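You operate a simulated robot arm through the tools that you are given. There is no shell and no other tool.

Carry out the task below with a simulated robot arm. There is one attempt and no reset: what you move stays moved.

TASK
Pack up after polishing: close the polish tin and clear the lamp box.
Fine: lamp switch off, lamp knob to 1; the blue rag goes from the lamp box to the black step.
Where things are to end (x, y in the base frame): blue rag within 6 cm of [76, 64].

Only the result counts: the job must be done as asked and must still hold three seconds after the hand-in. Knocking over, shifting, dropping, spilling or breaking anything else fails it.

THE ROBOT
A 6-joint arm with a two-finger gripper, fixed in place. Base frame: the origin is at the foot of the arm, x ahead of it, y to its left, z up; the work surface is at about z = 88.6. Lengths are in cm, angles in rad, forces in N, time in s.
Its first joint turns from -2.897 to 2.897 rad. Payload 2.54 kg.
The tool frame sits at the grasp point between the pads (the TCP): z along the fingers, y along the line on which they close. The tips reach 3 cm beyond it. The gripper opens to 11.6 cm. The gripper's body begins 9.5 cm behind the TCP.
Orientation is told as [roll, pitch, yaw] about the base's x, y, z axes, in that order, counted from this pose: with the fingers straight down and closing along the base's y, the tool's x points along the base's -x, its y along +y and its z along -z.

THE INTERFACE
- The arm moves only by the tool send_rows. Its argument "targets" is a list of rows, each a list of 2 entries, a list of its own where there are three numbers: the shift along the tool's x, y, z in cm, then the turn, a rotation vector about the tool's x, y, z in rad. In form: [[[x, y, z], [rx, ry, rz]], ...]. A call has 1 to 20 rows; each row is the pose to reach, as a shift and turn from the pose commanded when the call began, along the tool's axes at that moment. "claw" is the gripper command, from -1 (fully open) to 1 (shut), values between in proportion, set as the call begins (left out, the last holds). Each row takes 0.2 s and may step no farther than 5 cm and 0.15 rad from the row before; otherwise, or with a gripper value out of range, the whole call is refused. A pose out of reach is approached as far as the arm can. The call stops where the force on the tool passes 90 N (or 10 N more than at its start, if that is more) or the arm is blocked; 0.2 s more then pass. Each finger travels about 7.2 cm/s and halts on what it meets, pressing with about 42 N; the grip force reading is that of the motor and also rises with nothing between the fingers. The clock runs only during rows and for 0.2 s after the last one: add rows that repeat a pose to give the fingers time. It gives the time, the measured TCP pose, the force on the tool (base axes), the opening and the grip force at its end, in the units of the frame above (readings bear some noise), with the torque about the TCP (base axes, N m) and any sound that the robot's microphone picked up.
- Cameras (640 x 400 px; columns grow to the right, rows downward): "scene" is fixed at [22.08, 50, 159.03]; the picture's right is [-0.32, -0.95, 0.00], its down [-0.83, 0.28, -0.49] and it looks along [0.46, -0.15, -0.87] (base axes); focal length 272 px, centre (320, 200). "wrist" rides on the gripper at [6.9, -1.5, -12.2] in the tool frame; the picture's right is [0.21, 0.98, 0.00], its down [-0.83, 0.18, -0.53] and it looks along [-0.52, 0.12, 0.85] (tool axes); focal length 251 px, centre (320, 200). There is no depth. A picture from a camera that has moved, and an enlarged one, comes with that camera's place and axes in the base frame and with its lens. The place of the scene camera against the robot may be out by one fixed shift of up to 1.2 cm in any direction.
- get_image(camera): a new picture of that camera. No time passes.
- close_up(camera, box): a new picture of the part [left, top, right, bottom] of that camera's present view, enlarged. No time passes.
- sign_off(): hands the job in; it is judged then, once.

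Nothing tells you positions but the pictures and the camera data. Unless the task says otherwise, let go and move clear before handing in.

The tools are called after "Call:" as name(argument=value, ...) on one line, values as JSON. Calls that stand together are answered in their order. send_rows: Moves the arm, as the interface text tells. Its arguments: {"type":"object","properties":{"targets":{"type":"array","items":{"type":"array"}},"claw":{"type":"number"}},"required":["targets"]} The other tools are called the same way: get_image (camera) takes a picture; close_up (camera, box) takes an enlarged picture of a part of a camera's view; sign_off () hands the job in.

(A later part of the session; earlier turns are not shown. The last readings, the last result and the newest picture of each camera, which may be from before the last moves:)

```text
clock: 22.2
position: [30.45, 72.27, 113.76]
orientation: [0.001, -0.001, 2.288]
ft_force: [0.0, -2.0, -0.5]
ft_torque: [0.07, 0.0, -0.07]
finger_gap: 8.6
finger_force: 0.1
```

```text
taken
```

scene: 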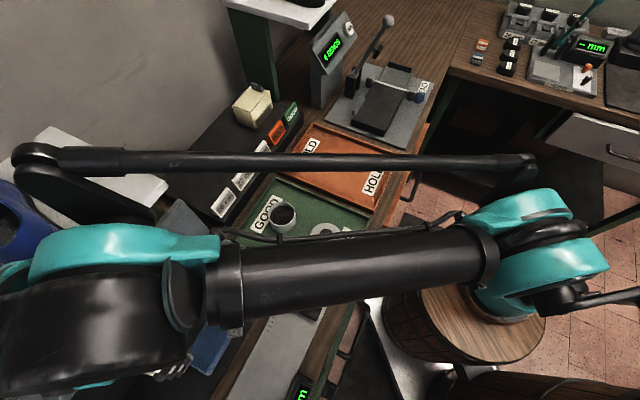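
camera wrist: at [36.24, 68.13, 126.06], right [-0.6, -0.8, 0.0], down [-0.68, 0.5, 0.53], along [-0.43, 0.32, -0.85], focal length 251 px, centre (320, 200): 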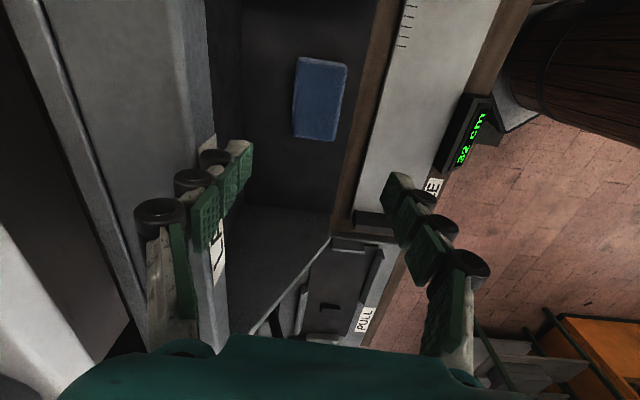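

The rag is centred near (31, 72) on the box floor. I'll zoom in to measure its outline and the hood edge.

Call:
close_up(camera="wrist", box=[180, 20, 420, 180])

Call:
close_up(camera="wrist", box=[270, 40, 370, 150])

```text
2.50 times, centred on (300, 100) of wrist
camera zoom: at [36.24, 68.13, 126.06], right [-0.6, -0.8, 0.0], down [-0.68, 0.5, 0.53], along [-0.43, 0.32, -0.85], focal length 629 px, centre (370, 450)
```

zoom: 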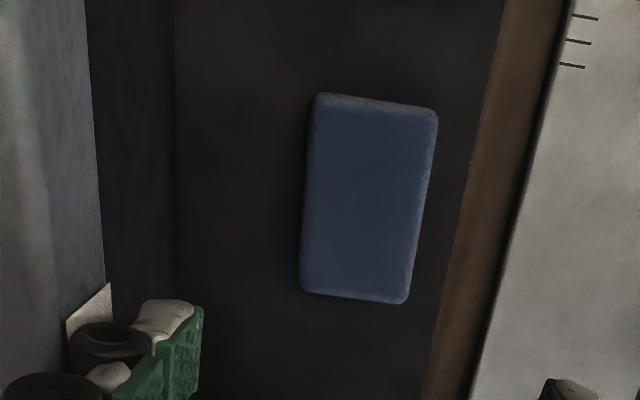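

```text
3.64 times, centred on (320, 95) of wrist
camera zoom: at [36.24, 68.13, 126.06], right [-0.6, -0.8, 0.0], down [-0.68, 0.5, 0.53], along [-0.43, 0.32, -0.85], focal length 914 px, centre (320, 582)
```

zoom: 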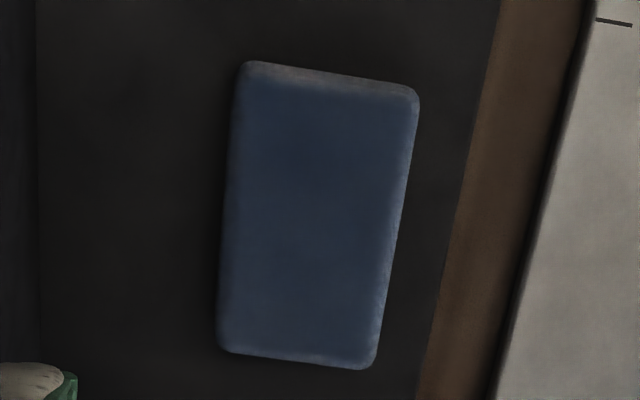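

The rag measures about 9.7 × 6 × 2.2 cm, centred at (30.9, 72.4) with its long axis at 136°. The hood's front edge is too close for a grip across the short side, so I'll grip along the long axis instead. I'll rise, open fully and yaw to 0.805.

Call:
send_rows(targets=[[[0, 0, -4], [0, 0, 0]], [[0.1, -0.2, -7], [0, 0, 0]], [[0.2, -0.42, -7], [0, 0, 0.14]], [[0.2, -0.42, -7], [0, 0, 0.28]], [[0.2, -0.42, -7], [0, 0, 0.42]], [[0.2, -0.42, -7], [0, 0, 0.56]], [[0.2, -0.42, -7], [0, 0, 0.7]], [[0.2, -0.42, -7], [0, 0, 0.84]], [[0.2, -0.42, -7], [0, 0, 0.98]], [[0.2, -0.42, -7], [0, 0, 1.12]], [[0.2, -0.42, -7], [0, 0, 1.26]], [[0.2, -0.42, -7], [0, 0, 1.4]], [[0.2, -0.42, -7], [0, 0, 1.483]], [[0.2, -0.42, -7], [0, 0, 1.483]]], claw=-1)

Call:
get_image(camera="wrist")

Call:
get_image(camera="scene")

```text
clock: 25.2
position: [31.14, 72.07, 120.43]
orientation: [-0.001, 0.001, 0.8]
ft_force: [0.0, 0.7, -0.7]
ft_torque: [0.0, 0.01, -0.02]
finger_gap: 11.6
finger_force: 0.0
out of reach, approached as far as the arm can: row 2, 3, 4, 5, 6, 7, 8, 9, 10, 11, 12, 13, 14
```

```text
taken
camera wrist: at [27.39, 66.18, 132.79], right [-0.85, 0.53, 0.0], down [0.44, 0.72, 0.53], along [0.28, 0.45, -0.85], focal length 251 px, centre (320, 200)
```

wrist: 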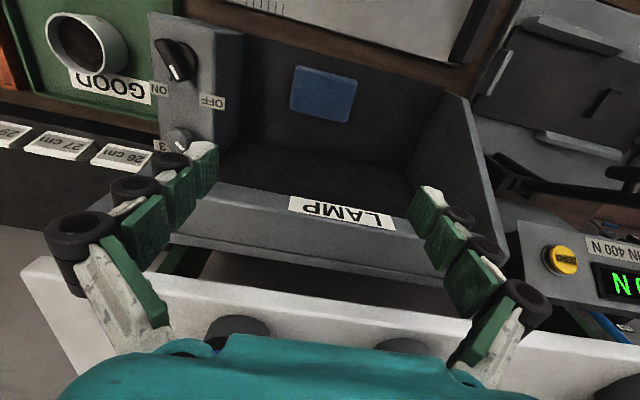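

```text
taken
```

scene: 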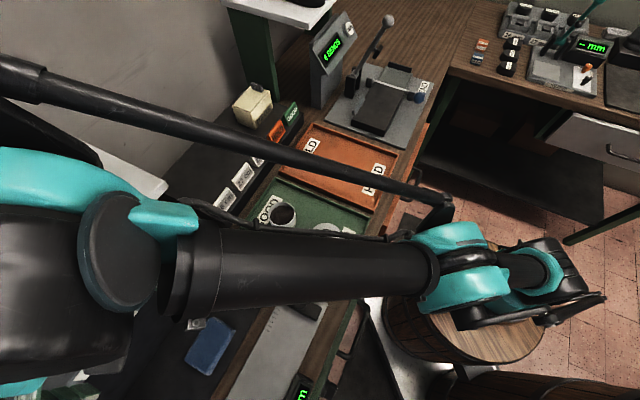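

The arm is at its upper reach limit here, and the step at (76, 64) is near the edge of its reach too. A 20° tilt, with the body leaning towards me, extends the reach, keeps the rag level and clears the hood. I'll tilt and descend to a pre-grasp.

Call:
send_rows(targets=[[[0.8, 0.05, 2.7], [0, -0.06, 0]], [[1.7, 0.1, 5.4], [0, -0.12, 0]], [[2.5, 0.15, 8.1], [0, -0.18, 0]], [[3.3, 0.2, 10.8], [0, -0.24, 0]], [[4.2, 0.25, 13.5], [0, -0.3, 0]], [[5.02, 0.29, 16.3], [0, -0.35, 0]], [[5.02, 0.29, 16.3], [0, -0.35, 0]]], claw=-1)

Call:
get_image(camera="wrist")

Call:
get_image(camera="scene")

```text
clock: 26.8
position: [27.58, 68.48, 104.4]
orientation: [0.0, -0.347, 0.801]
ft_force: [-0.5, 0.7, 0.0]
ft_torque: [-0.01, 0.01, -0.02]
finger_gap: 11.59
finger_force: 0.0
```

```text
taken
camera wrist: at [21.14, 59.86, 113.53], right [-0.84, 0.53, -0.07], down [0.28, 0.55, 0.78], along [0.46, 0.64, -0.62], focal length 251 px, centre (320, 200)
```

wrist: 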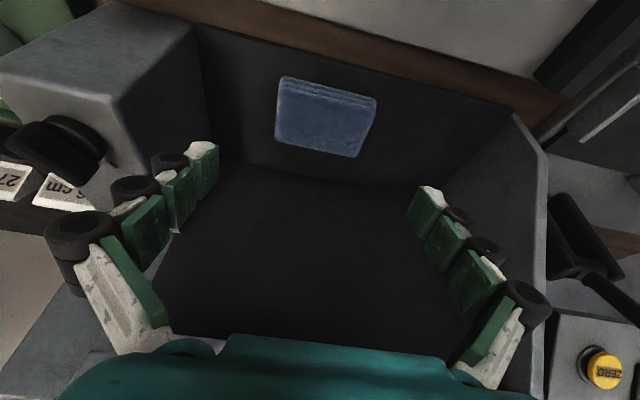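

```text
taken
```

scene: 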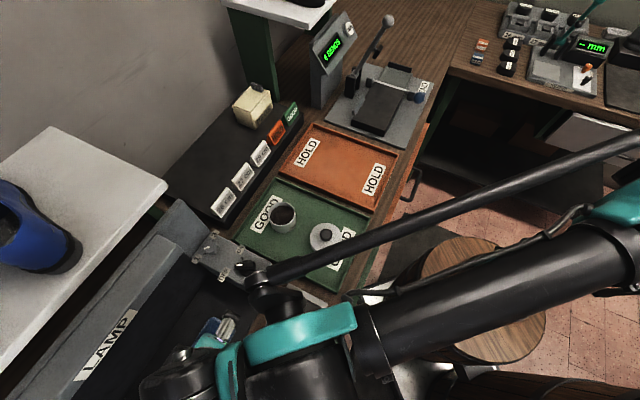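

The rag is centred between the open fingers. I'll descend most of the way and check.

Call:
send_rows(targets=[[[0, 0.1, 3], [0, 0, 0]], [[0, 0.2, 6], [0, 0, 0]], [[0, 0.25, 8.5], [0, 0, 0]], [[0, 0.25, 8.5], [0, 0, 0]]], claw=-1)

Call:
get_image(camera="wrist")

Call:
get_image(camera="scene")

```text
clock: 27.8
position: [29.06, 70.89, 96.36]
orientation: [0.0, -0.349, 0.802]
ft_force: [-1.1, -0.5, 0.1]
ft_torque: [0.01, 0.01, 0.0]
finger_gap: 11.58
finger_force: 0.1
```

```text
taken
camera wrist: at [22.82, 62.29, 105.61], right [-0.84, 0.53, -0.07], down [0.28, 0.55, 0.78], along [0.46, 0.64, -0.62], focal length 251 px, centre (320, 200)
```

wrist: 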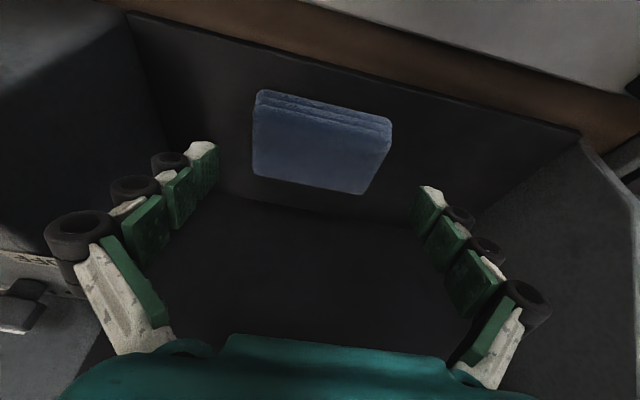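

```text
taken
```

scene: 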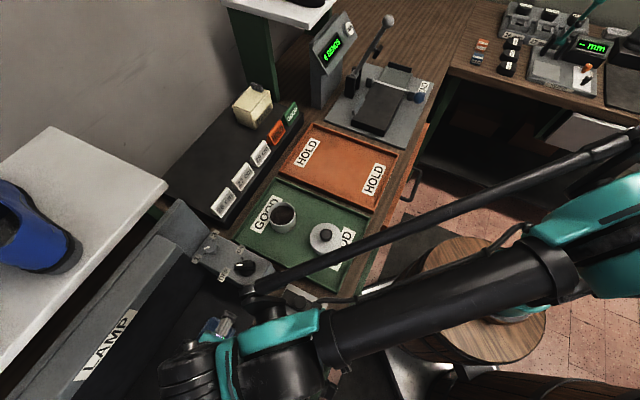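

The rag is well centred between the pads. I'll make the final descent and then close.

Call:
send_rows(targets=[[[-0.05, 0, 1.5], [0, 0, 0]], [[-0.1, 0, 2.8], [0, 0, 0]], [[-0.1, 0, 3.6], [0, 0, 0]], [[-0.1, 0, 3.6], [0, 0, 0]]], claw=-1)

Call:
get_image(camera="wrist")

```text
clock: 28.8
position: [30.02, 71.96, 92.95]
orientation: [0.001, -0.348, 0.804]
ft_force: [-0.1, 0.2, 1.1]
ft_torque: [-0.02, -0.01, 0.02]
finger_gap: 11.59
finger_force: 0.0
```

```text
taken
camera wrist: at [23.75, 63.27, 102.15], right [-0.84, 0.53, -0.07], down [0.28, 0.55, 0.78], along [0.46, 0.64, -0.62], focal length 251 px, centre (320, 200)
```

wrist: 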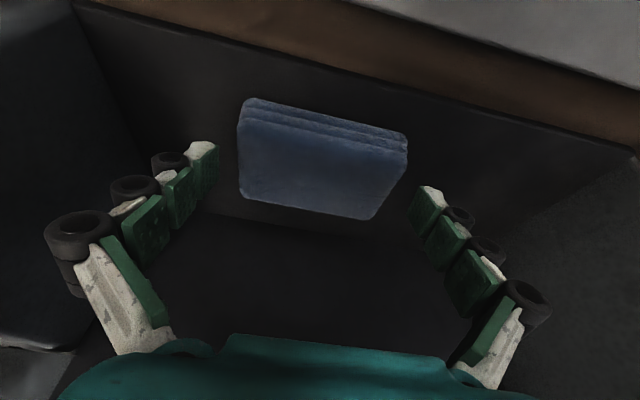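

The fingers straddle the rag, so I'll close on it.

Call:
send_rows(targets=[[[0, 0, 0], [0, 0, 0]], [[0, 0, 0], [0, 0, 0]], [[0, 0, 0], [0, 0, 0]], [[0, 0, 0], [0, 0, 0]], [[0, 0, 0], [0, 0, 0]]], claw=1)

Call:
get_image(camera="wrist")

```text
clock: 30.0
position: [29.95, 71.89, 92.87]
orientation: [0.001, -0.351, 0.803]
ft_force: [-0.1, 1.1, 8.9]
ft_torque: [-0.09, -0.14, -0.03]
finger_gap: 9.84
finger_force: 42.1
```

```text
taken
camera wrist: at [23.74, 63.25, 102.19], right [-0.84, 0.53, -0.07], down [0.28, 0.55, 0.78], along [0.46, 0.64, -0.62], focal length 251 px, centre (320, 200)
```

wrist: 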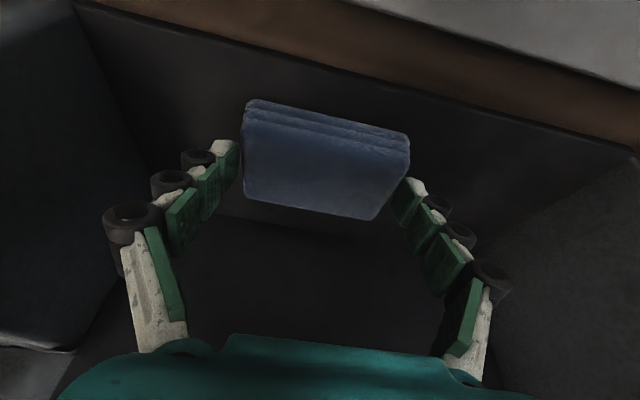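

The rag is gripped with a gap of 9.84. I'll lift straight up a few centimetres and check that it holds.

Call:
send_rows(targets=[[[-0.34, 0, -0.94], [0, 0, 0]], [[-0.86, 0, -2.35], [0, 0, 0]], [[-1.72, 0, -4.7], [0, 0, 0]], [[-1.72, 0, -4.7], [0, 0, 0]]], claw=1)

Call:
get_image(camera="wrist")

```text
clock: 31.0
position: [29.89, 71.89, 97.95]
orientation: [0.0, -0.349, 0.802]
ft_force: [0.2, 0.7, -0.2]
ft_torque: [-0.02, 0.0, 0.03]
finger_gap: 9.85
finger_force: 42.1
```

```text
taken
camera wrist: at [23.54, 63.2, 107.19], right [-0.84, 0.53, -0.07], down [0.28, 0.55, 0.78], along [0.46, 0.64, -0.62], focal length 251 px, centre (320, 200)
```

wrist: 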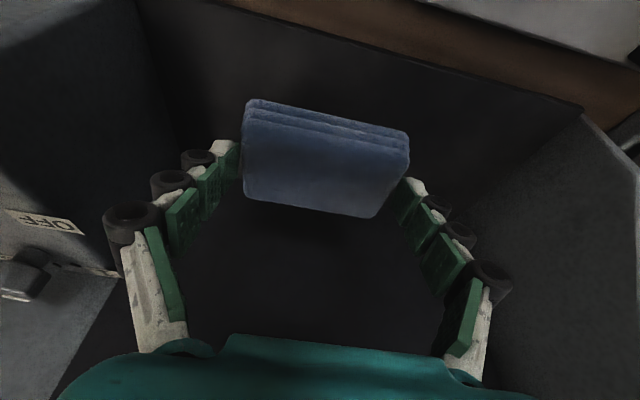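

The rag holds firmly. I'll lift it to about z 112 and carry it in front of the wall and over the panel, well clear of the switch, towards the tray side.

Call:
send_rows(targets=[[[-1.2, 0, -3.29], [0, 0, 0]], [[-2.4, 0, -6.58], [0, 0, 0]], [[-3.6, 0, -9.87], [0, 0, 0]], [[-4.8, 0, -13.15], [0, 0, 0]], [[-4.8, 0, -13.15], [0, 0, 0]]], claw=1)

Call:
get_image(camera="scene")

Call:
get_image(camera="wrist")

```text
clock: 32.2
position: [29.89, 71.85, 111.6]
orientation: [-0.001, -0.349, 0.803]
ft_force: [0.0, -0.4, -1.2]
ft_torque: [0.01, -0.01, -0.03]
finger_gap: 9.84
finger_force: 42.1
```

```text
taken
```

scene: 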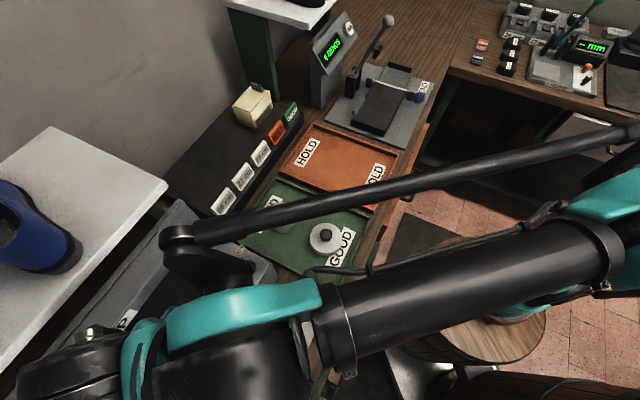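

```text
taken
camera wrist: at [23.69, 63.31, 120.83], right [-0.84, 0.53, -0.07], down [0.28, 0.55, 0.78], along [0.46, 0.64, -0.62], focal length 251 px, centre (320, 200)
```

wrist: 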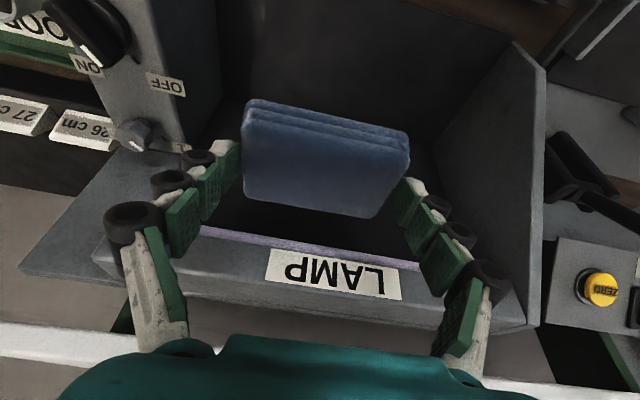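

The way is clear, so I'll move sideways to the point over the tray side.

Call:
send_rows(targets=[[[0.24, -3.3, -0.1], [0, 0, 0]], [[0.47, -6.6, -0.17], [0, 0, 0]], [[0.7, -9.9, -0.26], [0, 0, 0]], [[0.94, -13.2, -0.34], [0, 0, 0]], [[1.18, -16.5, -0.43], [0, 0, 0]], [[1.41, -19.8, -0.51], [0, 0, 0]], [[1.65, -23.1, -0.6], [0, 0, 0]], [[1.89, -26.4, -0.69], [0, 0, 0]], [[2.12, -29.6, -0.77], [0, 0, 0]], [[2.12, -29.6, -0.77], [0, 0, 0]]], claw=1)

Call:
get_image(camera="scene")

Call:
get_image(camera="wrist")

```text
clock: 34.4
position: [49.78, 49.63, 111.93]
orientation: [0.001, -0.349, 0.803]
ft_force: [0.9, -1.1, -0.6]
ft_torque: [0.03, 0.01, -0.01]
finger_gap: 9.86
finger_force: 42.3
```

```text
taken
```

scene: 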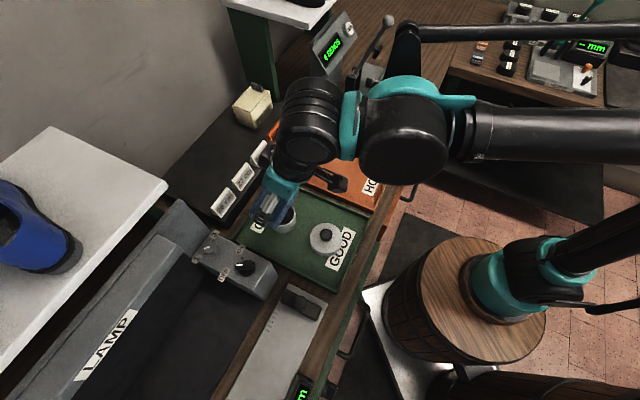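

```text
taken
camera wrist: at [43.45, 40.98, 121.09], right [-0.84, 0.53, -0.07], down [0.28, 0.55, 0.78], along [0.46, 0.64, -0.62], focal length 251 px, centre (320, 200)
```

wrist: 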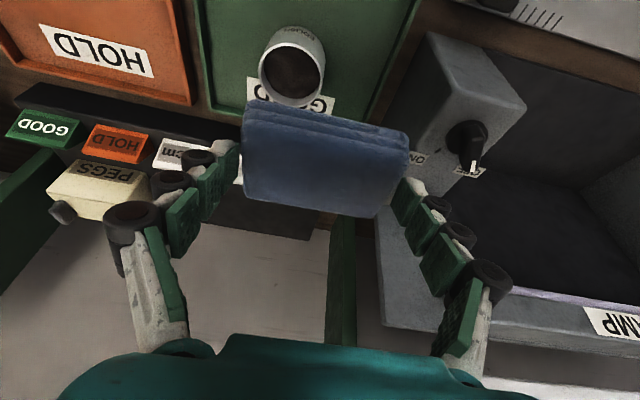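

The tents at the step's front edge span about e2 88.6–92, and the step runs back to about e2 110. I'll aim the rag's centre at about (74.2, 62.5), behind the "27 cm" tent, and move above that spot.

Call:
send_rows(targets=[[[-2.8, -1.07, 1.54], [0.0037, 0, 0.0102]], [[-5.6, -2.13, 3.07], [0.0075, 0, 0.0204]], [[-8.4, -3.2, 4.61], [0.0112, 0, 0.0306]], [[-11.19, -4.27, 6.14], [0.0149, 0, 0.0409]], [[-13.99, -5.34, 7.68], [0.0186, 0, 0.0511]], [[-16.79, -6.4, 9.22], [0.0224, 0, 0.0613]], [[-19.58, -7.47, 10.75], [0.0261, 0, 0.0715]], [[-22.38, -8.54, 12.29], [0.0298, 0, 0.0817]], [[-22.38, -8.54, 12.29], [0.0298, 0, 0.0817]]], claw=1)

Call:
get_image(camera="scene")

Call:
get_image(camera="wrist")

```text
clock: 36.4
position: [73.38, 61.68, 108.11]
orientation: [0.001, -0.348, 0.717]
ft_force: [0.6, 0.4, -1.0]
ft_torque: [0.0, -0.03, 0.02]
finger_gap: 9.88
finger_force: 42.3
```

```text
taken
```

scene: 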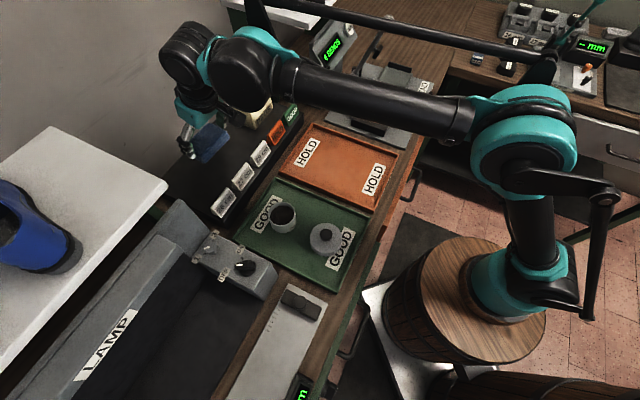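

```text
taken
camera wrist: at [66.41, 53.57, 117.43], right [-0.79, 0.6, -0.07], down [0.33, 0.53, 0.78], along [0.51, 0.6, -0.62], focal length 251 px, centre (320, 200)
```

wrist: 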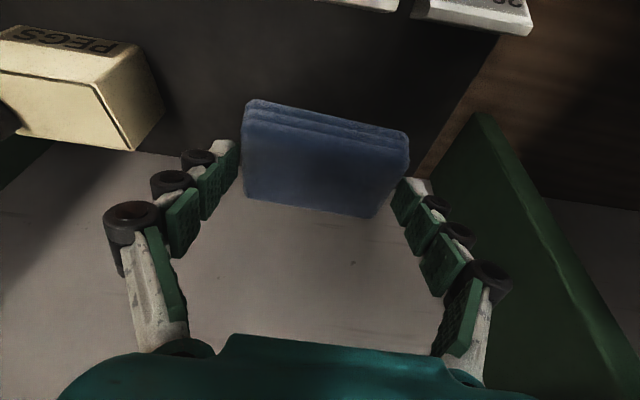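

I'm over the step with the tents and the PEGS box clear. I'll lower in stages, watching the force.

Call:
send_rows(targets=[[[0.68, 0, 1.88], [0, 0, 0]], [[1.37, 0, 3.76], [0, 0, 0]], [[2.05, 0, 5.64], [0, 0, 0]], [[2.05, 0, 5.64], [0, 0, 0]]], claw=1)

Call:
get_image(camera="wrist")

Call:
close_up(camera="scene", box=[150, 100, 310, 230])

```text
clock: 37.4
position: [73.59, 61.88, 102.18]
orientation: [0.001, -0.349, 0.716]
ft_force: [0.2, -0.7, -1.4]
ft_torque: [-0.02, -0.01, -0.01]
finger_gap: 9.84
finger_force: 42.1
```

```text
taken
camera wrist: at [66.51, 53.81, 111.43], right [-0.79, 0.6, -0.07], down [0.33, 0.53, 0.78], along [0.51, 0.6, -0.62], focal length 251 px, centre (320, 200)
```

wrist: 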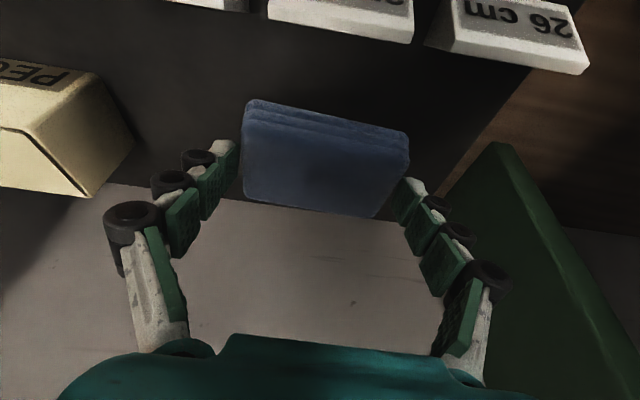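

```text
3.08 times, centred on (230, 165) of scene
camera zoom: at [22.08, 50.0, 159.03], right [-0.32, -0.95, 0.0], down [-0.83, 0.28, -0.49], along [0.46, -0.15, -0.87], focal length 838 px, centre (597, 308)
```

zoom: 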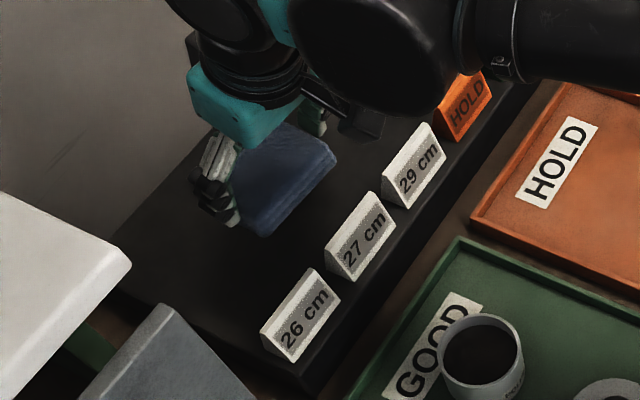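

The step top looks to be at z ≈ 93, so contact should come near TCP z 97. I'll lower to just above that.

Call:
send_rows(targets=[[[0.55, 0, 1.5], [0, 0, 0]], [[1.03, 0, 2.82], [0, 0, 0]], [[1.4, 0, 3.85], [0, 0, 0]], [[1.4, 0, 3.85], [0, 0, 0]]], claw=1)

Call:
get_image(camera="wrist")

Call:
close_up(camera="scene", box=[170, 120, 270, 200])

```text
clock: 38.4
position: [73.7, 61.92, 97.72]
orientation: [0.001, -0.349, 0.715]
ft_force: [0.3, 1.0, -0.9]
ft_torque: [0.0, 0.0, 0.0]
finger_gap: 9.83
finger_force: 42.0
```

```text
taken
camera wrist: at [66.6, 53.78, 106.98], right [-0.79, 0.6, -0.07], down [0.33, 0.53, 0.78], along [0.51, 0.6, -0.62], focal length 251 px, centre (320, 200)
```

wrist: 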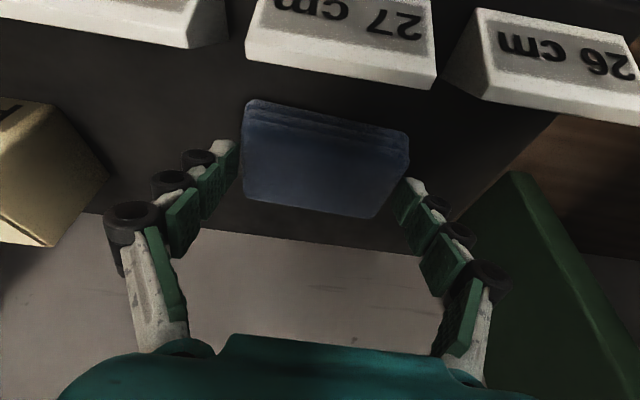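

```text
5.00 times, centred on (220, 160) of scene
camera zoom: at [22.08, 50.0, 159.03], right [-0.32, -0.95, 0.0], down [-0.83, 0.28, -0.49], along [0.46, -0.15, -0.87], focal length 1361 px, centre (820, 400)
```

zoom: 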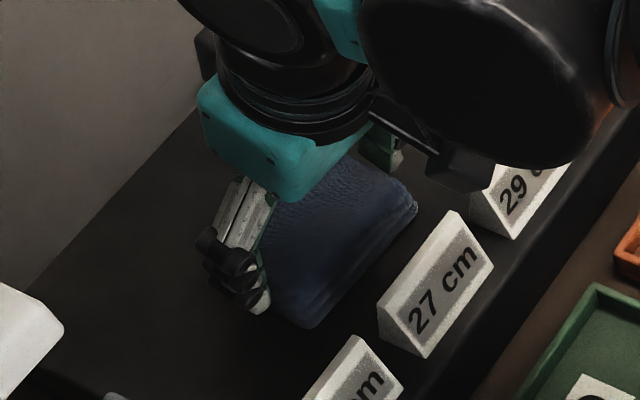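

No contact yet. I'll keep lowering in small increments.

Call:
send_rows(targets=[[[0.1, 0, 0.28], [0, 0, 0]], [[0.17, 0, 0.47], [0, 0, 0]], [[0.17, 0, 0.47], [0, 0, 0]]], claw=1)

```text
clock: 39.2
position: [73.75, 61.76, 97.33]
orientation: [0.001, -0.349, 0.716]
ft_force: [-0.2, 1.2, -1.1]
ft_torque: [0.01, -0.01, -0.02]
finger_gap: 9.87
finger_force: 42.6
```

Still no contact. Continuing in small increments.

Call:
send_rows(targets=[[[0.1, 0, 0.28], [0, 0, 0]], [[0.17, 0, 0.47], [0, 0, 0]], [[0.17, 0, 0.47], [0, 0, 0]]], claw=1)

```text
clock: 40.0
position: [73.6, 61.73, 97.18]
orientation: [-0.002, -0.353, 0.716]
ft_force: [10.1, 2.9, 38.7]
ft_torque: [0.11, -0.39, -0.07]
finger_gap: 9.88
finger_force: 42.3
```

The rag has touched down. I'll ease off slightly, open the fingers and back out along the tool axis.

Call:
send_rows(targets=[[[-0.09, 0, -0.25], [0, 0, 0]], [[-0.09, 0, -0.25], [0, 0, 0]]], claw=1)

Call:
send_rows(targets=[[[0, 0, 0], [0, 0, 0]], [[0, 0, 0], [0, 0, 0]], [[0, 0, 0], [0, 0, 0]], [[0, 0, -1], [0, 0, 0]], [[0, 0, -3], [0, 0, 0]], [[0, 0, -6], [0, 0, 0]], [[0, 0, -10], [0, 0, 0]], [[0, 0, -10], [0, 0, 0]]], claw=-1)

Call:
get_image(camera="wrist")

Call:
get_image(camera="scene")

```text
clock: 40.6
position: [73.72, 61.63, 97.18]
orientation: [0.0, -0.348, 0.717]
ft_force: [2.0, -2.1, 6.5]
ft_torque: [-0.1, -0.33, -0.04]
finger_gap: 9.83
finger_force: 42.5
```

```text
clock: 42.4
position: [70.79, 59.65, 106.29]
orientation: [0.001, -0.348, 0.715]
ft_force: [0.3, 0.0, -0.1]
ft_torque: [0.01, 0.01, -0.04]
finger_gap: 11.61
finger_force: 0.0
```

```text
taken
camera wrist: at [63.93, 51.63, 115.58], right [-0.79, 0.6, -0.07], down [0.33, 0.53, 0.78], along [0.51, 0.6, -0.62], focal length 251 px, centre (320, 200)
```

wrist: 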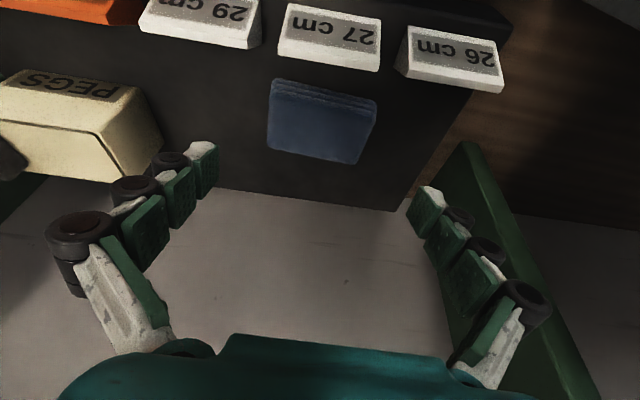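

```text
taken
```

scene: 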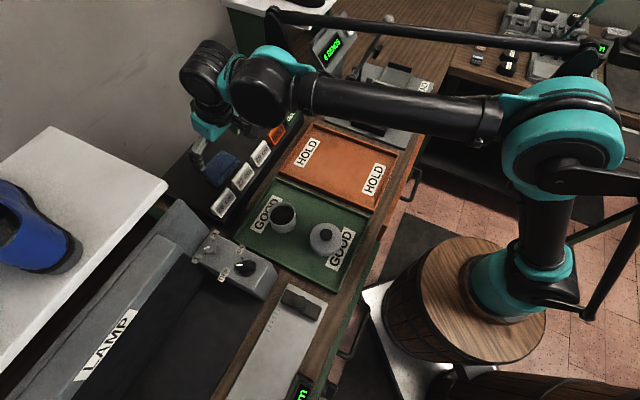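

The rag rests flat on the step at about (74, 62), within 3 cm of the target, and nothing was disturbed. Now the lid and tin: I'll move back, straighten the tool and look down on the tray.

Call:
send_rows(targets=[[[2.5, 0.22, -2.5], [0, 0.043, 0]], [[5.0, 0.45, -5.0], [0, 0.087, 0]], [[7.6, 0.68, -7.5], [0, 0.13, 0]], [[10.2, 0.91, -10], [0, 0.174, 0]], [[12.8, 1.14, -12.5], [0, 0.217, 0]], [[15.4, 1.37, -15], [0, 0.261, 0]], [[18, 1.6, -17.5], [0, 0.305, 0]], [[20.42, 1.82, -19.86], [0, 0.348, 0]], [[20.42, 1.82, -19.86], [0, 0.348, 0]]], claw=-0.1)

Call:
get_image(camera="wrist")

Call:
get_image(camera="scene")

```text
clock: 44.4
position: [50.33, 44.13, 118.34]
orientation: [0.0, -0.001, 0.715]
ft_force: [-0.9, -0.1, 0.3]
ft_torque: [-0.04, -0.02, 0.02]
finger_gap: 6.39
finger_force: 0.1
```

```text
taken
camera wrist: at [46.03, 38.62, 130.6], right [-0.8, 0.6, 0.0], down [0.5, 0.68, 0.53], along [0.32, 0.43, -0.85], focal length 251 px, centre (320, 200)
```

wrist: 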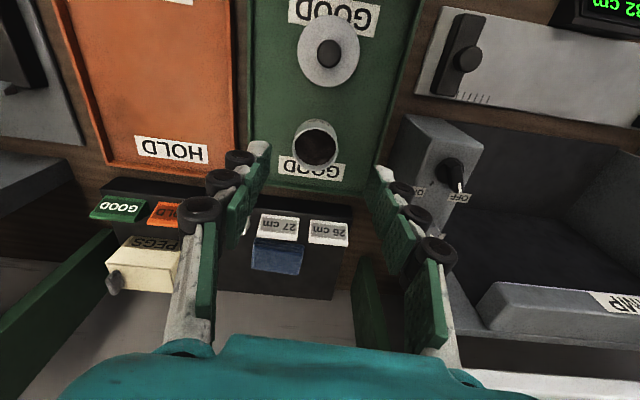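

```text
taken
```

scene: 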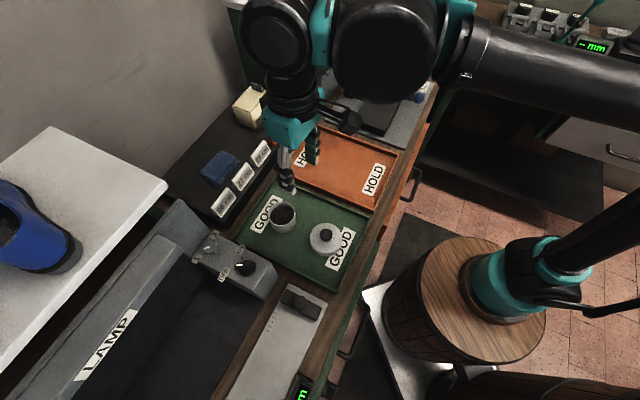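

I have a good view of the lid and tin. I'll zoom in for precise measurement.

Call:
close_up(camera="wrist", box=[270, 10, 390, 110])

Call:
close_up(camera="wrist", box=[270, 100, 390, 200])

Call:
close_up(camera="scene", box=[250, 180, 370, 280])

Call:
close_up(camera="scene", box=[170, 120, 290, 220])

```text
4.00 times, centred on (330, 60) of wrist
camera zoom: at [46.03, 38.62, 130.6], right [-0.8, 0.6, 0.0], down [0.5, 0.68, 0.53], along [0.32, 0.43, -0.85], focal length 1006 px, centre (280, 760)
```

zoom: 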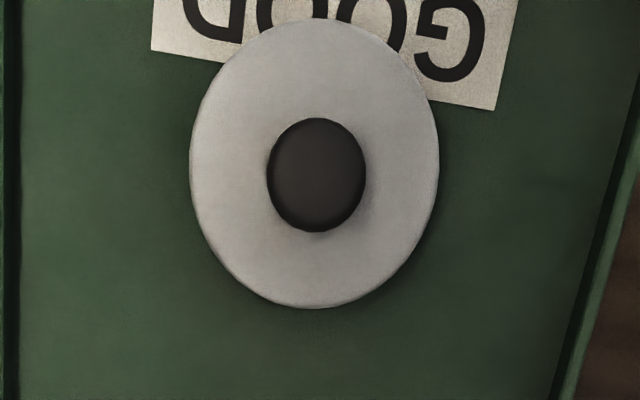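

```text
4.00 times, centred on (330, 150) of wrist
camera zoom: at [46.03, 38.62, 130.6], right [-0.8, 0.6, 0.0], down [0.5, 0.68, 0.53], along [0.32, 0.43, -0.85], focal length 1006 px, centre (280, 400)
```

zoom: 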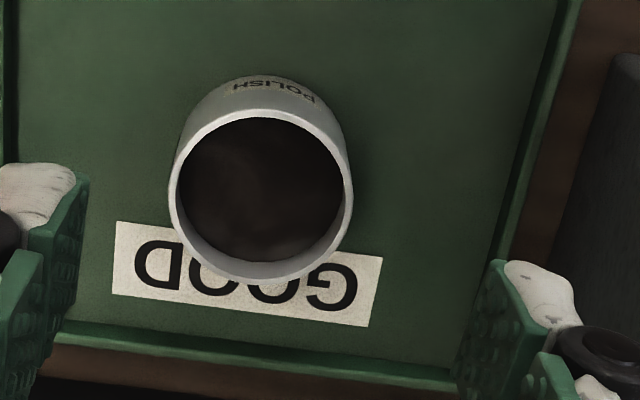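

```text
4.00 times, centred on (310, 230) of scene
camera zoom: at [22.08, 50.0, 159.03], right [-0.32, -0.95, 0.0], down [-0.83, 0.28, -0.49], along [0.46, -0.15, -0.87], focal length 1089 px, centre (360, 80)
```

zoom: 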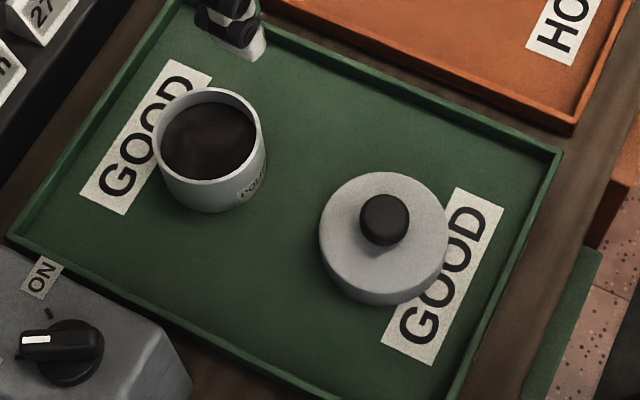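

```text
4.00 times, centred on (230, 170) of scene
camera zoom: at [22.08, 50.0, 159.03], right [-0.32, -0.95, 0.0], down [-0.83, 0.28, -0.49], along [0.46, -0.15, -0.87], focal length 1089 px, centre (680, 320)
```

zoom: 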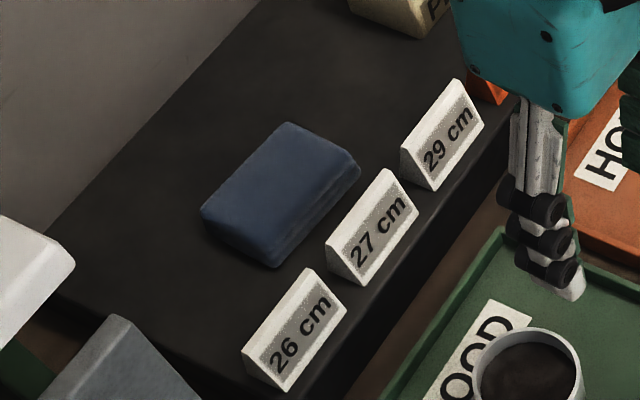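

For a precise lid-to-tin offset, I'll put the camera over the tin in the same relative view as I just had of the lid.

Call:
send_rows(targets=[[[-3.2, 0.23, 0], [0, 0, 0]], [[-6.4, 0.46, 0], [0, 0, 0]], [[-9.7, 0.69, 0], [0, 0, 0]], [[-12.94, 0.91, 0], [0, 0, 0]], [[-12.94, 0.91, 0], [0, 0, 0]]], claw=0.0)

Call:
get_image(camera="wrist")

Call:
close_up(camera="wrist", box=[270, 10, 390, 110])

```text
clock: 45.6
position: [59.58, 53.25, 118.47]
orientation: [0.002, -0.002, 0.716]
ft_force: [0.3, 0.9, -0.3]
ft_torque: [0.02, -0.04, -0.01]
finger_gap: 5.81
finger_force: 0.0
```

```text
taken
camera wrist: at [55.42, 47.78, 130.73], right [-0.8, 0.6, 0.0], down [0.5, 0.68, 0.53], along [0.32, 0.43, -0.85], focal length 251 px, centre (320, 200)
```

wrist: 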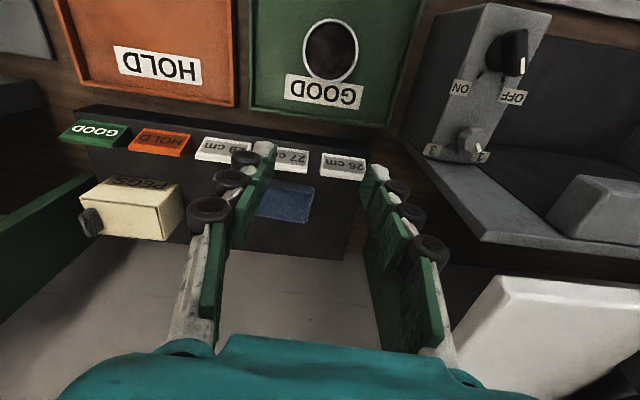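

```text
4.00 times, centred on (330, 60) of wrist
camera zoom: at [55.42, 47.78, 130.73], right [-0.8, 0.6, 0.0], down [0.5, 0.68, 0.53], along [0.32, 0.43, -0.85], focal length 1006 px, centre (280, 760)
```

zoom: 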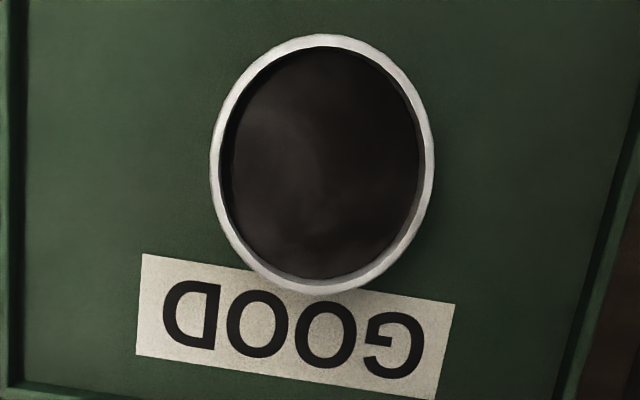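

Correcting for perspective, the tin's centre is (8.94, 9.13) from the lid's centre, and the lid's knob is near (46.05, 40.36). I'll move to a pre-grasp above the lid's knob.

Call:
send_rows(targets=[[[3.0, -0.16, 1.5], [0, 0, 0]], [[6.0, -0.31, 3.5], [0, 0, 0]], [[9.0, -0.47, 6.0], [0, 0, 0]], [[12.0, -0.62, 9.0], [0, 0, 0]], [[15.0, -0.78, 12.0], [0, 0, 0]], [[17.5, -0.91, 15.5], [0, 0, 0]], [[18.71, -0.97, 18.4], [0, 0, 0]], [[18.71, -0.97, 18.4], [0, 0, 0]]], claw=0.0)

Call:
get_image(camera="wrist")

Call:
close_up(camera="wrist", box=[230, 90, 410, 230])

Call:
close_up(camera="scene", box=[250, 170, 410, 290])

```text
clock: 47.4
position: [45.93, 40.17, 99.86]
orientation: [-0.001, -0.002, 0.715]
ft_force: [-1.3, -0.7, 0.6]
ft_torque: [0.0, -0.03, 0.0]
finger_gap: 5.81
finger_force: 0.1
```

```text
taken
camera wrist: at [41.77, 34.53, 112.15], right [-0.8, 0.6, 0.0], down [0.5, 0.68, 0.53], along [0.32, 0.43, -0.85], focal length 251 px, centre (320, 200)
```

wrist: 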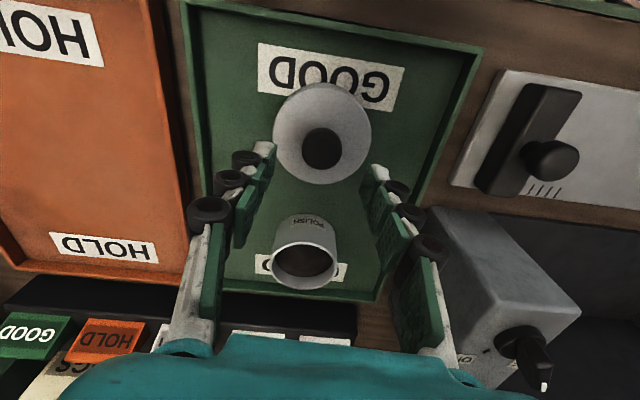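

```text
2.86 times, centred on (320, 160) of wrist
camera zoom: at [41.77, 34.53, 112.15], right [-0.8, 0.6, 0.0], down [0.5, 0.68, 0.53], along [0.32, 0.43, -0.85], focal length 718 px, centre (320, 314)
```

zoom: 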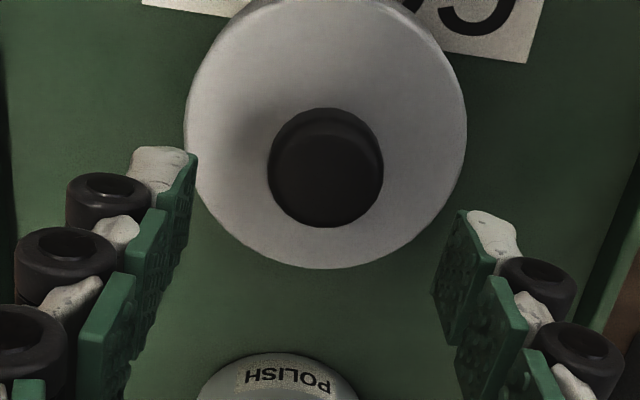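

```text
3.33 times, centred on (330, 230) of scene
camera zoom: at [22.08, 50.0, 159.03], right [-0.32, -0.95, 0.0], down [-0.83, 0.28, -0.49], along [0.46, -0.15, -0.87], focal length 907 px, centre (287, 100)
```

zoom: 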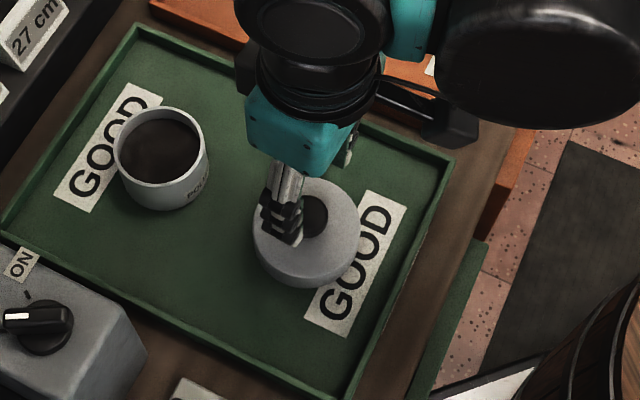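

The knob is aligned within a couple of millimetres. I'll lower the fingers around it.

Call:
send_rows(targets=[[[0, 0.1, 1.5], [0, 0, 0]], [[0, 0.1, 3.0], [0, 0, 0]], [[0, 0.1, 4.2], [0, 0, 0]], [[0, 0.1, 4.2], [0, 0, 0]]], claw=0.0)

Call:
close_up(camera="wrist", box=[230, 90, 410, 230])

Call:
close_up(camera="scene", box=[270, 190, 370, 270])

```text
clock: 48.4
position: [45.8, 40.05, 95.75]
orientation: [0.002, -0.001, 0.715]
ft_force: [0.3, 1.3, -0.2]
ft_torque: [0.01, -0.01, 0.02]
finger_gap: 5.82
finger_force: 0.0
```

```text
2.86 times, centred on (320, 160) of wrist
camera zoom: at [41.59, 34.56, 108.06], right [-0.8, 0.6, 0.0], down [0.5, 0.68, 0.53], along [0.32, 0.43, -0.85], focal length 718 px, centre (320, 314)
```

zoom: 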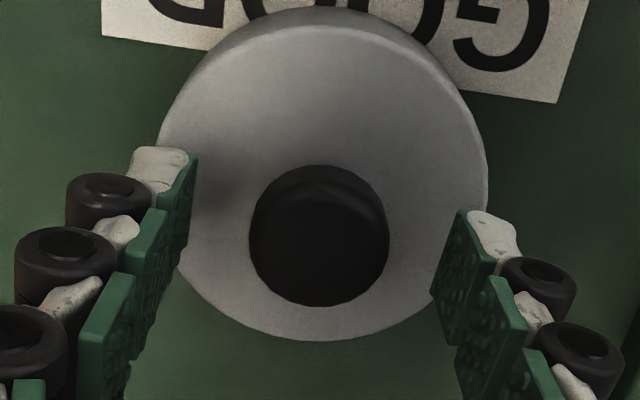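

```text
5.00 times, centred on (320, 230) of scene
camera zoom: at [22.08, 50.0, 159.03], right [-0.32, -0.95, 0.0], down [-0.83, 0.28, -0.49], along [0.46, -0.15, -0.87], focal length 1361 px, centre (320, 50)
```

zoom: 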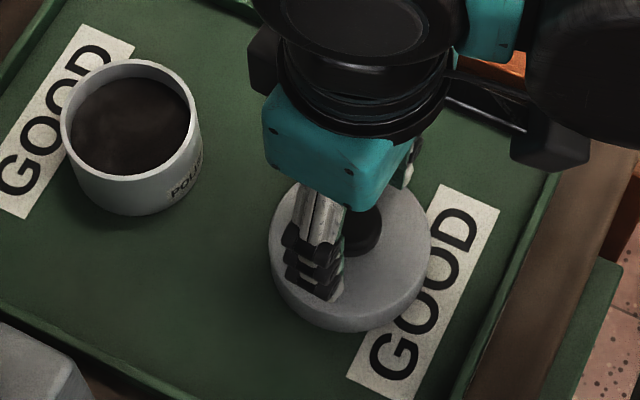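

The knob sits about 0.25 cm further out than the tool axis. I'll correct that and lower a bit more, watching the force.

Call:
send_rows(targets=[[[-0.25, 0, 0.2], [0, 0, 0]], [[-0.25, 0, 0.5], [0, 0, 0]], [[-0.25, 0, 0.5], [0, 0, 0]]], claw=0.0)

Call:
close_up(camera="wrist", box=[230, 90, 410, 230])

Call:
close_up(camera="scene", box=[300, 200, 360, 260])

```text
clock: 49.2
position: [45.95, 40.27, 95.2]
orientation: [0.0, -0.002, 0.715]
ft_force: [0.5, -0.1, 0.7]
ft_torque: [0.01, -0.02, -0.01]
finger_gap: 5.8
finger_force: 0.1
```

```text
2.86 times, centred on (320, 160) of wrist
camera zoom: at [41.77, 34.81, 107.58], right [-0.8, 0.6, 0.0], down [0.5, 0.68, 0.53], along [0.32, 0.43, -0.85], focal length 718 px, centre (320, 314)
```

zoom: 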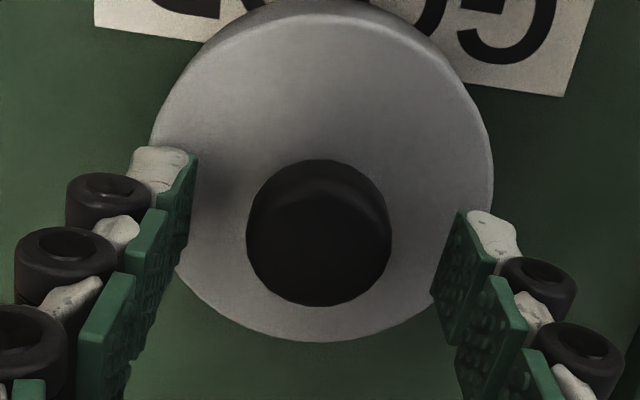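

```text
6.67 times, centred on (330, 230) of scene
camera zoom: at [22.08, 50.0, 159.03], right [-0.32, -0.95, 0.0], down [-0.83, 0.28, -0.49], along [0.46, -0.15, -0.87], focal length 1815 px, centre (253, 0)
```

zoom: 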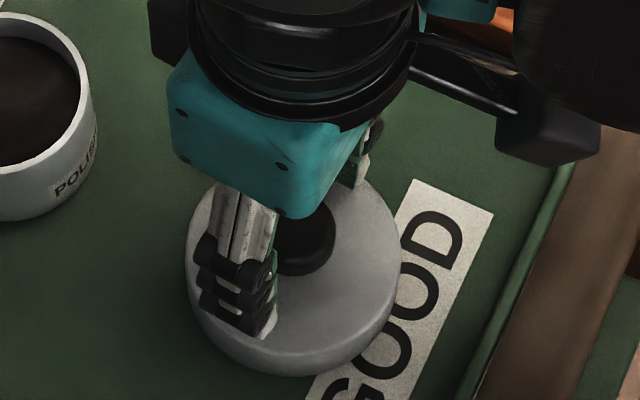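

No contact yet. Lowering a little further.

Call:
send_rows(targets=[[[0, 0, 0.2], [0, 0, 0]], [[0, 0, 0.4], [0, 0, 0]], [[0, 0, 0.4], [0, 0, 0]]], claw=0.0)

Call:
close_up(camera="wrist", box=[230, 90, 410, 230])

```text
clock: 50.0
position: [46.07, 40.33, 94.92]
orientation: [0.0, -0.002, 0.715]
ft_force: [-0.5, 0.1, 0.1]
ft_torque: [0.01, 0.03, -0.01]
finger_gap: 5.81
finger_force: 0.0
```

```text
2.86 times, centred on (320, 160) of wrist
camera zoom: at [41.76, 34.8, 107.15], right [-0.8, 0.6, 0.0], down [0.5, 0.68, 0.53], along [0.32, 0.43, -0.85], focal length 718 px, centre (320, 314)
```

zoom: 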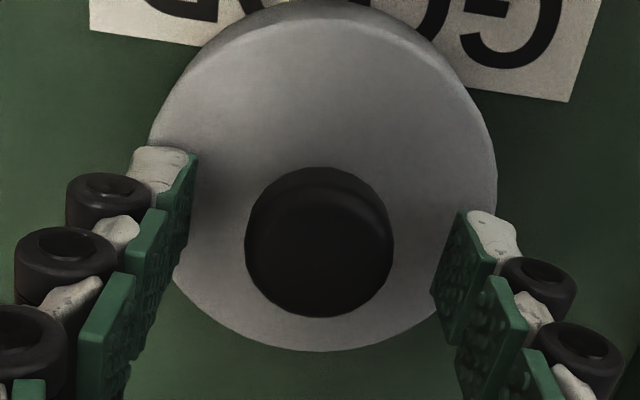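

The tips are now beside the knob and above the lid's disc. Closing on the knob.

Call:
send_rows(targets=[[[0, 0, 0], [0, 0, 0]], [[0, 0, 0], [0, 0, 0]], [[0, 0, 0], [0, 0, 0]], [[0, 0, 0], [0, 0, 0]]], claw=1)

Call:
close_up(camera="wrist", box=[230, 90, 410, 230])

Call:
close_up(camera="scene", box=[250, 180, 370, 280])

```text
clock: 51.0
position: [45.89, 40.43, 94.88]
orientation: [-0.001, -0.001, 0.716]
ft_force: [0.2, 0.6, 0.7]
ft_torque: [0.01, 0.0, 0.0]
finger_gap: 2.92
finger_force: 42.5
```

```text
2.86 times, centred on (320, 160) of wrist
camera zoom: at [41.76, 34.8, 107.15], right [-0.8, 0.6, 0.0], down [0.5, 0.68, 0.53], along [0.32, 0.43, -0.85], focal length 718 px, centre (320, 314)
```

zoom: 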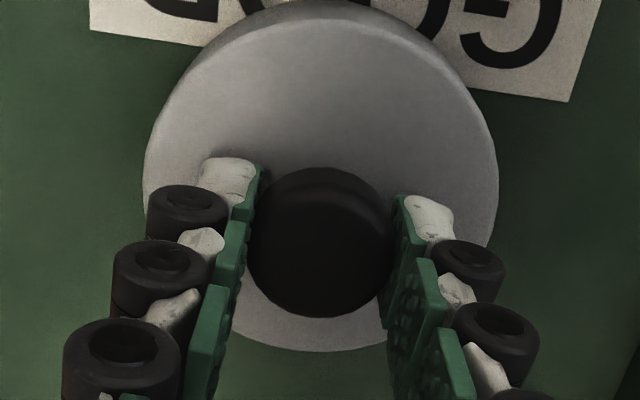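

```text
4.00 times, centred on (310, 230) of scene
camera zoom: at [22.08, 50.0, 159.03], right [-0.32, -0.95, 0.0], down [-0.83, 0.28, -0.49], along [0.46, -0.15, -0.87], focal length 1089 px, centre (360, 80)
```

zoom: 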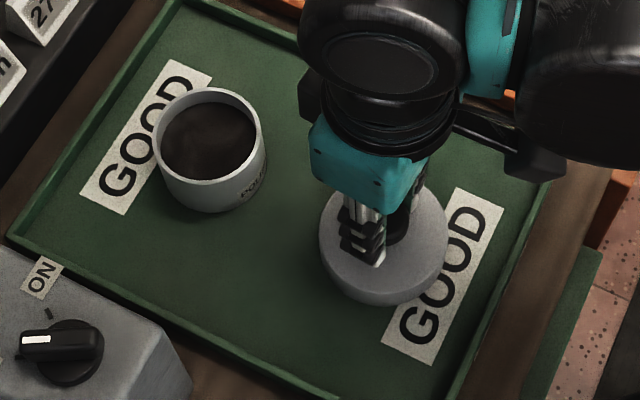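

The knob is gripped with a gap of 2.92 and the lid barely moved. Lifting it.

Call:
send_rows(targets=[[[0, 0, -1], [0, 0, 0]], [[0, 0, -3], [0, 0, 0]], [[0, 0, -6], [0, 0, 0]], [[0, 0, -9], [0, 0, 0]], [[0, 0, -9], [0, 0, 0]]], claw=1)

Call:
get_image(camera="wrist")

Call:
get_image(camera="scene")

```text
clock: 52.2
position: [46.24, 40.23, 103.65]
orientation: [-0.001, -0.002, 0.715]
ft_force: [-0.3, -0.2, 0.5]
ft_torque: [-0.03, 0.04, -0.01]
finger_gap: 2.93
finger_force: 42.1
```

```text
taken
camera wrist: at [41.95, 34.75, 115.99], right [-0.8, 0.6, 0.0], down [0.5, 0.68, 0.53], along [0.32, 0.43, -0.85], focal length 251 px, centre (320, 200)
```

wrist: 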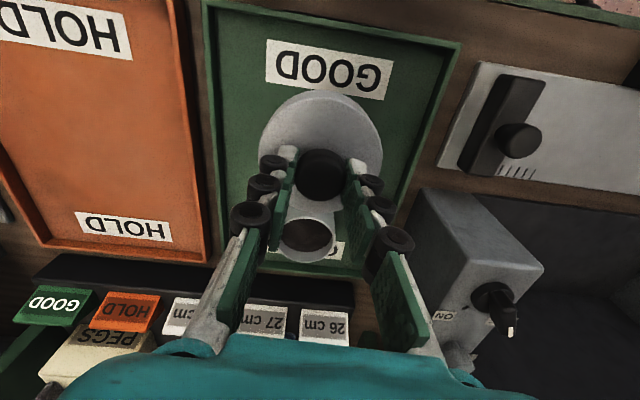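

```text
taken
```

scene: 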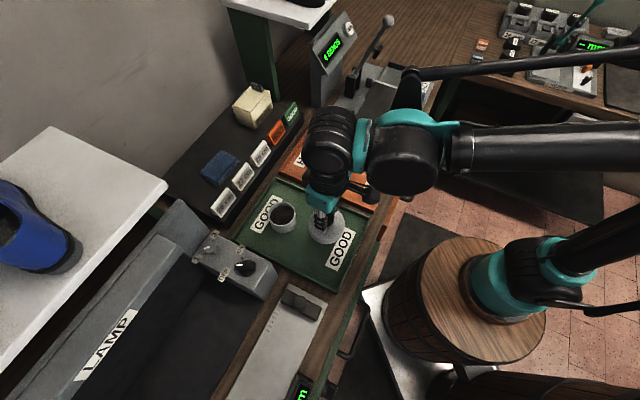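

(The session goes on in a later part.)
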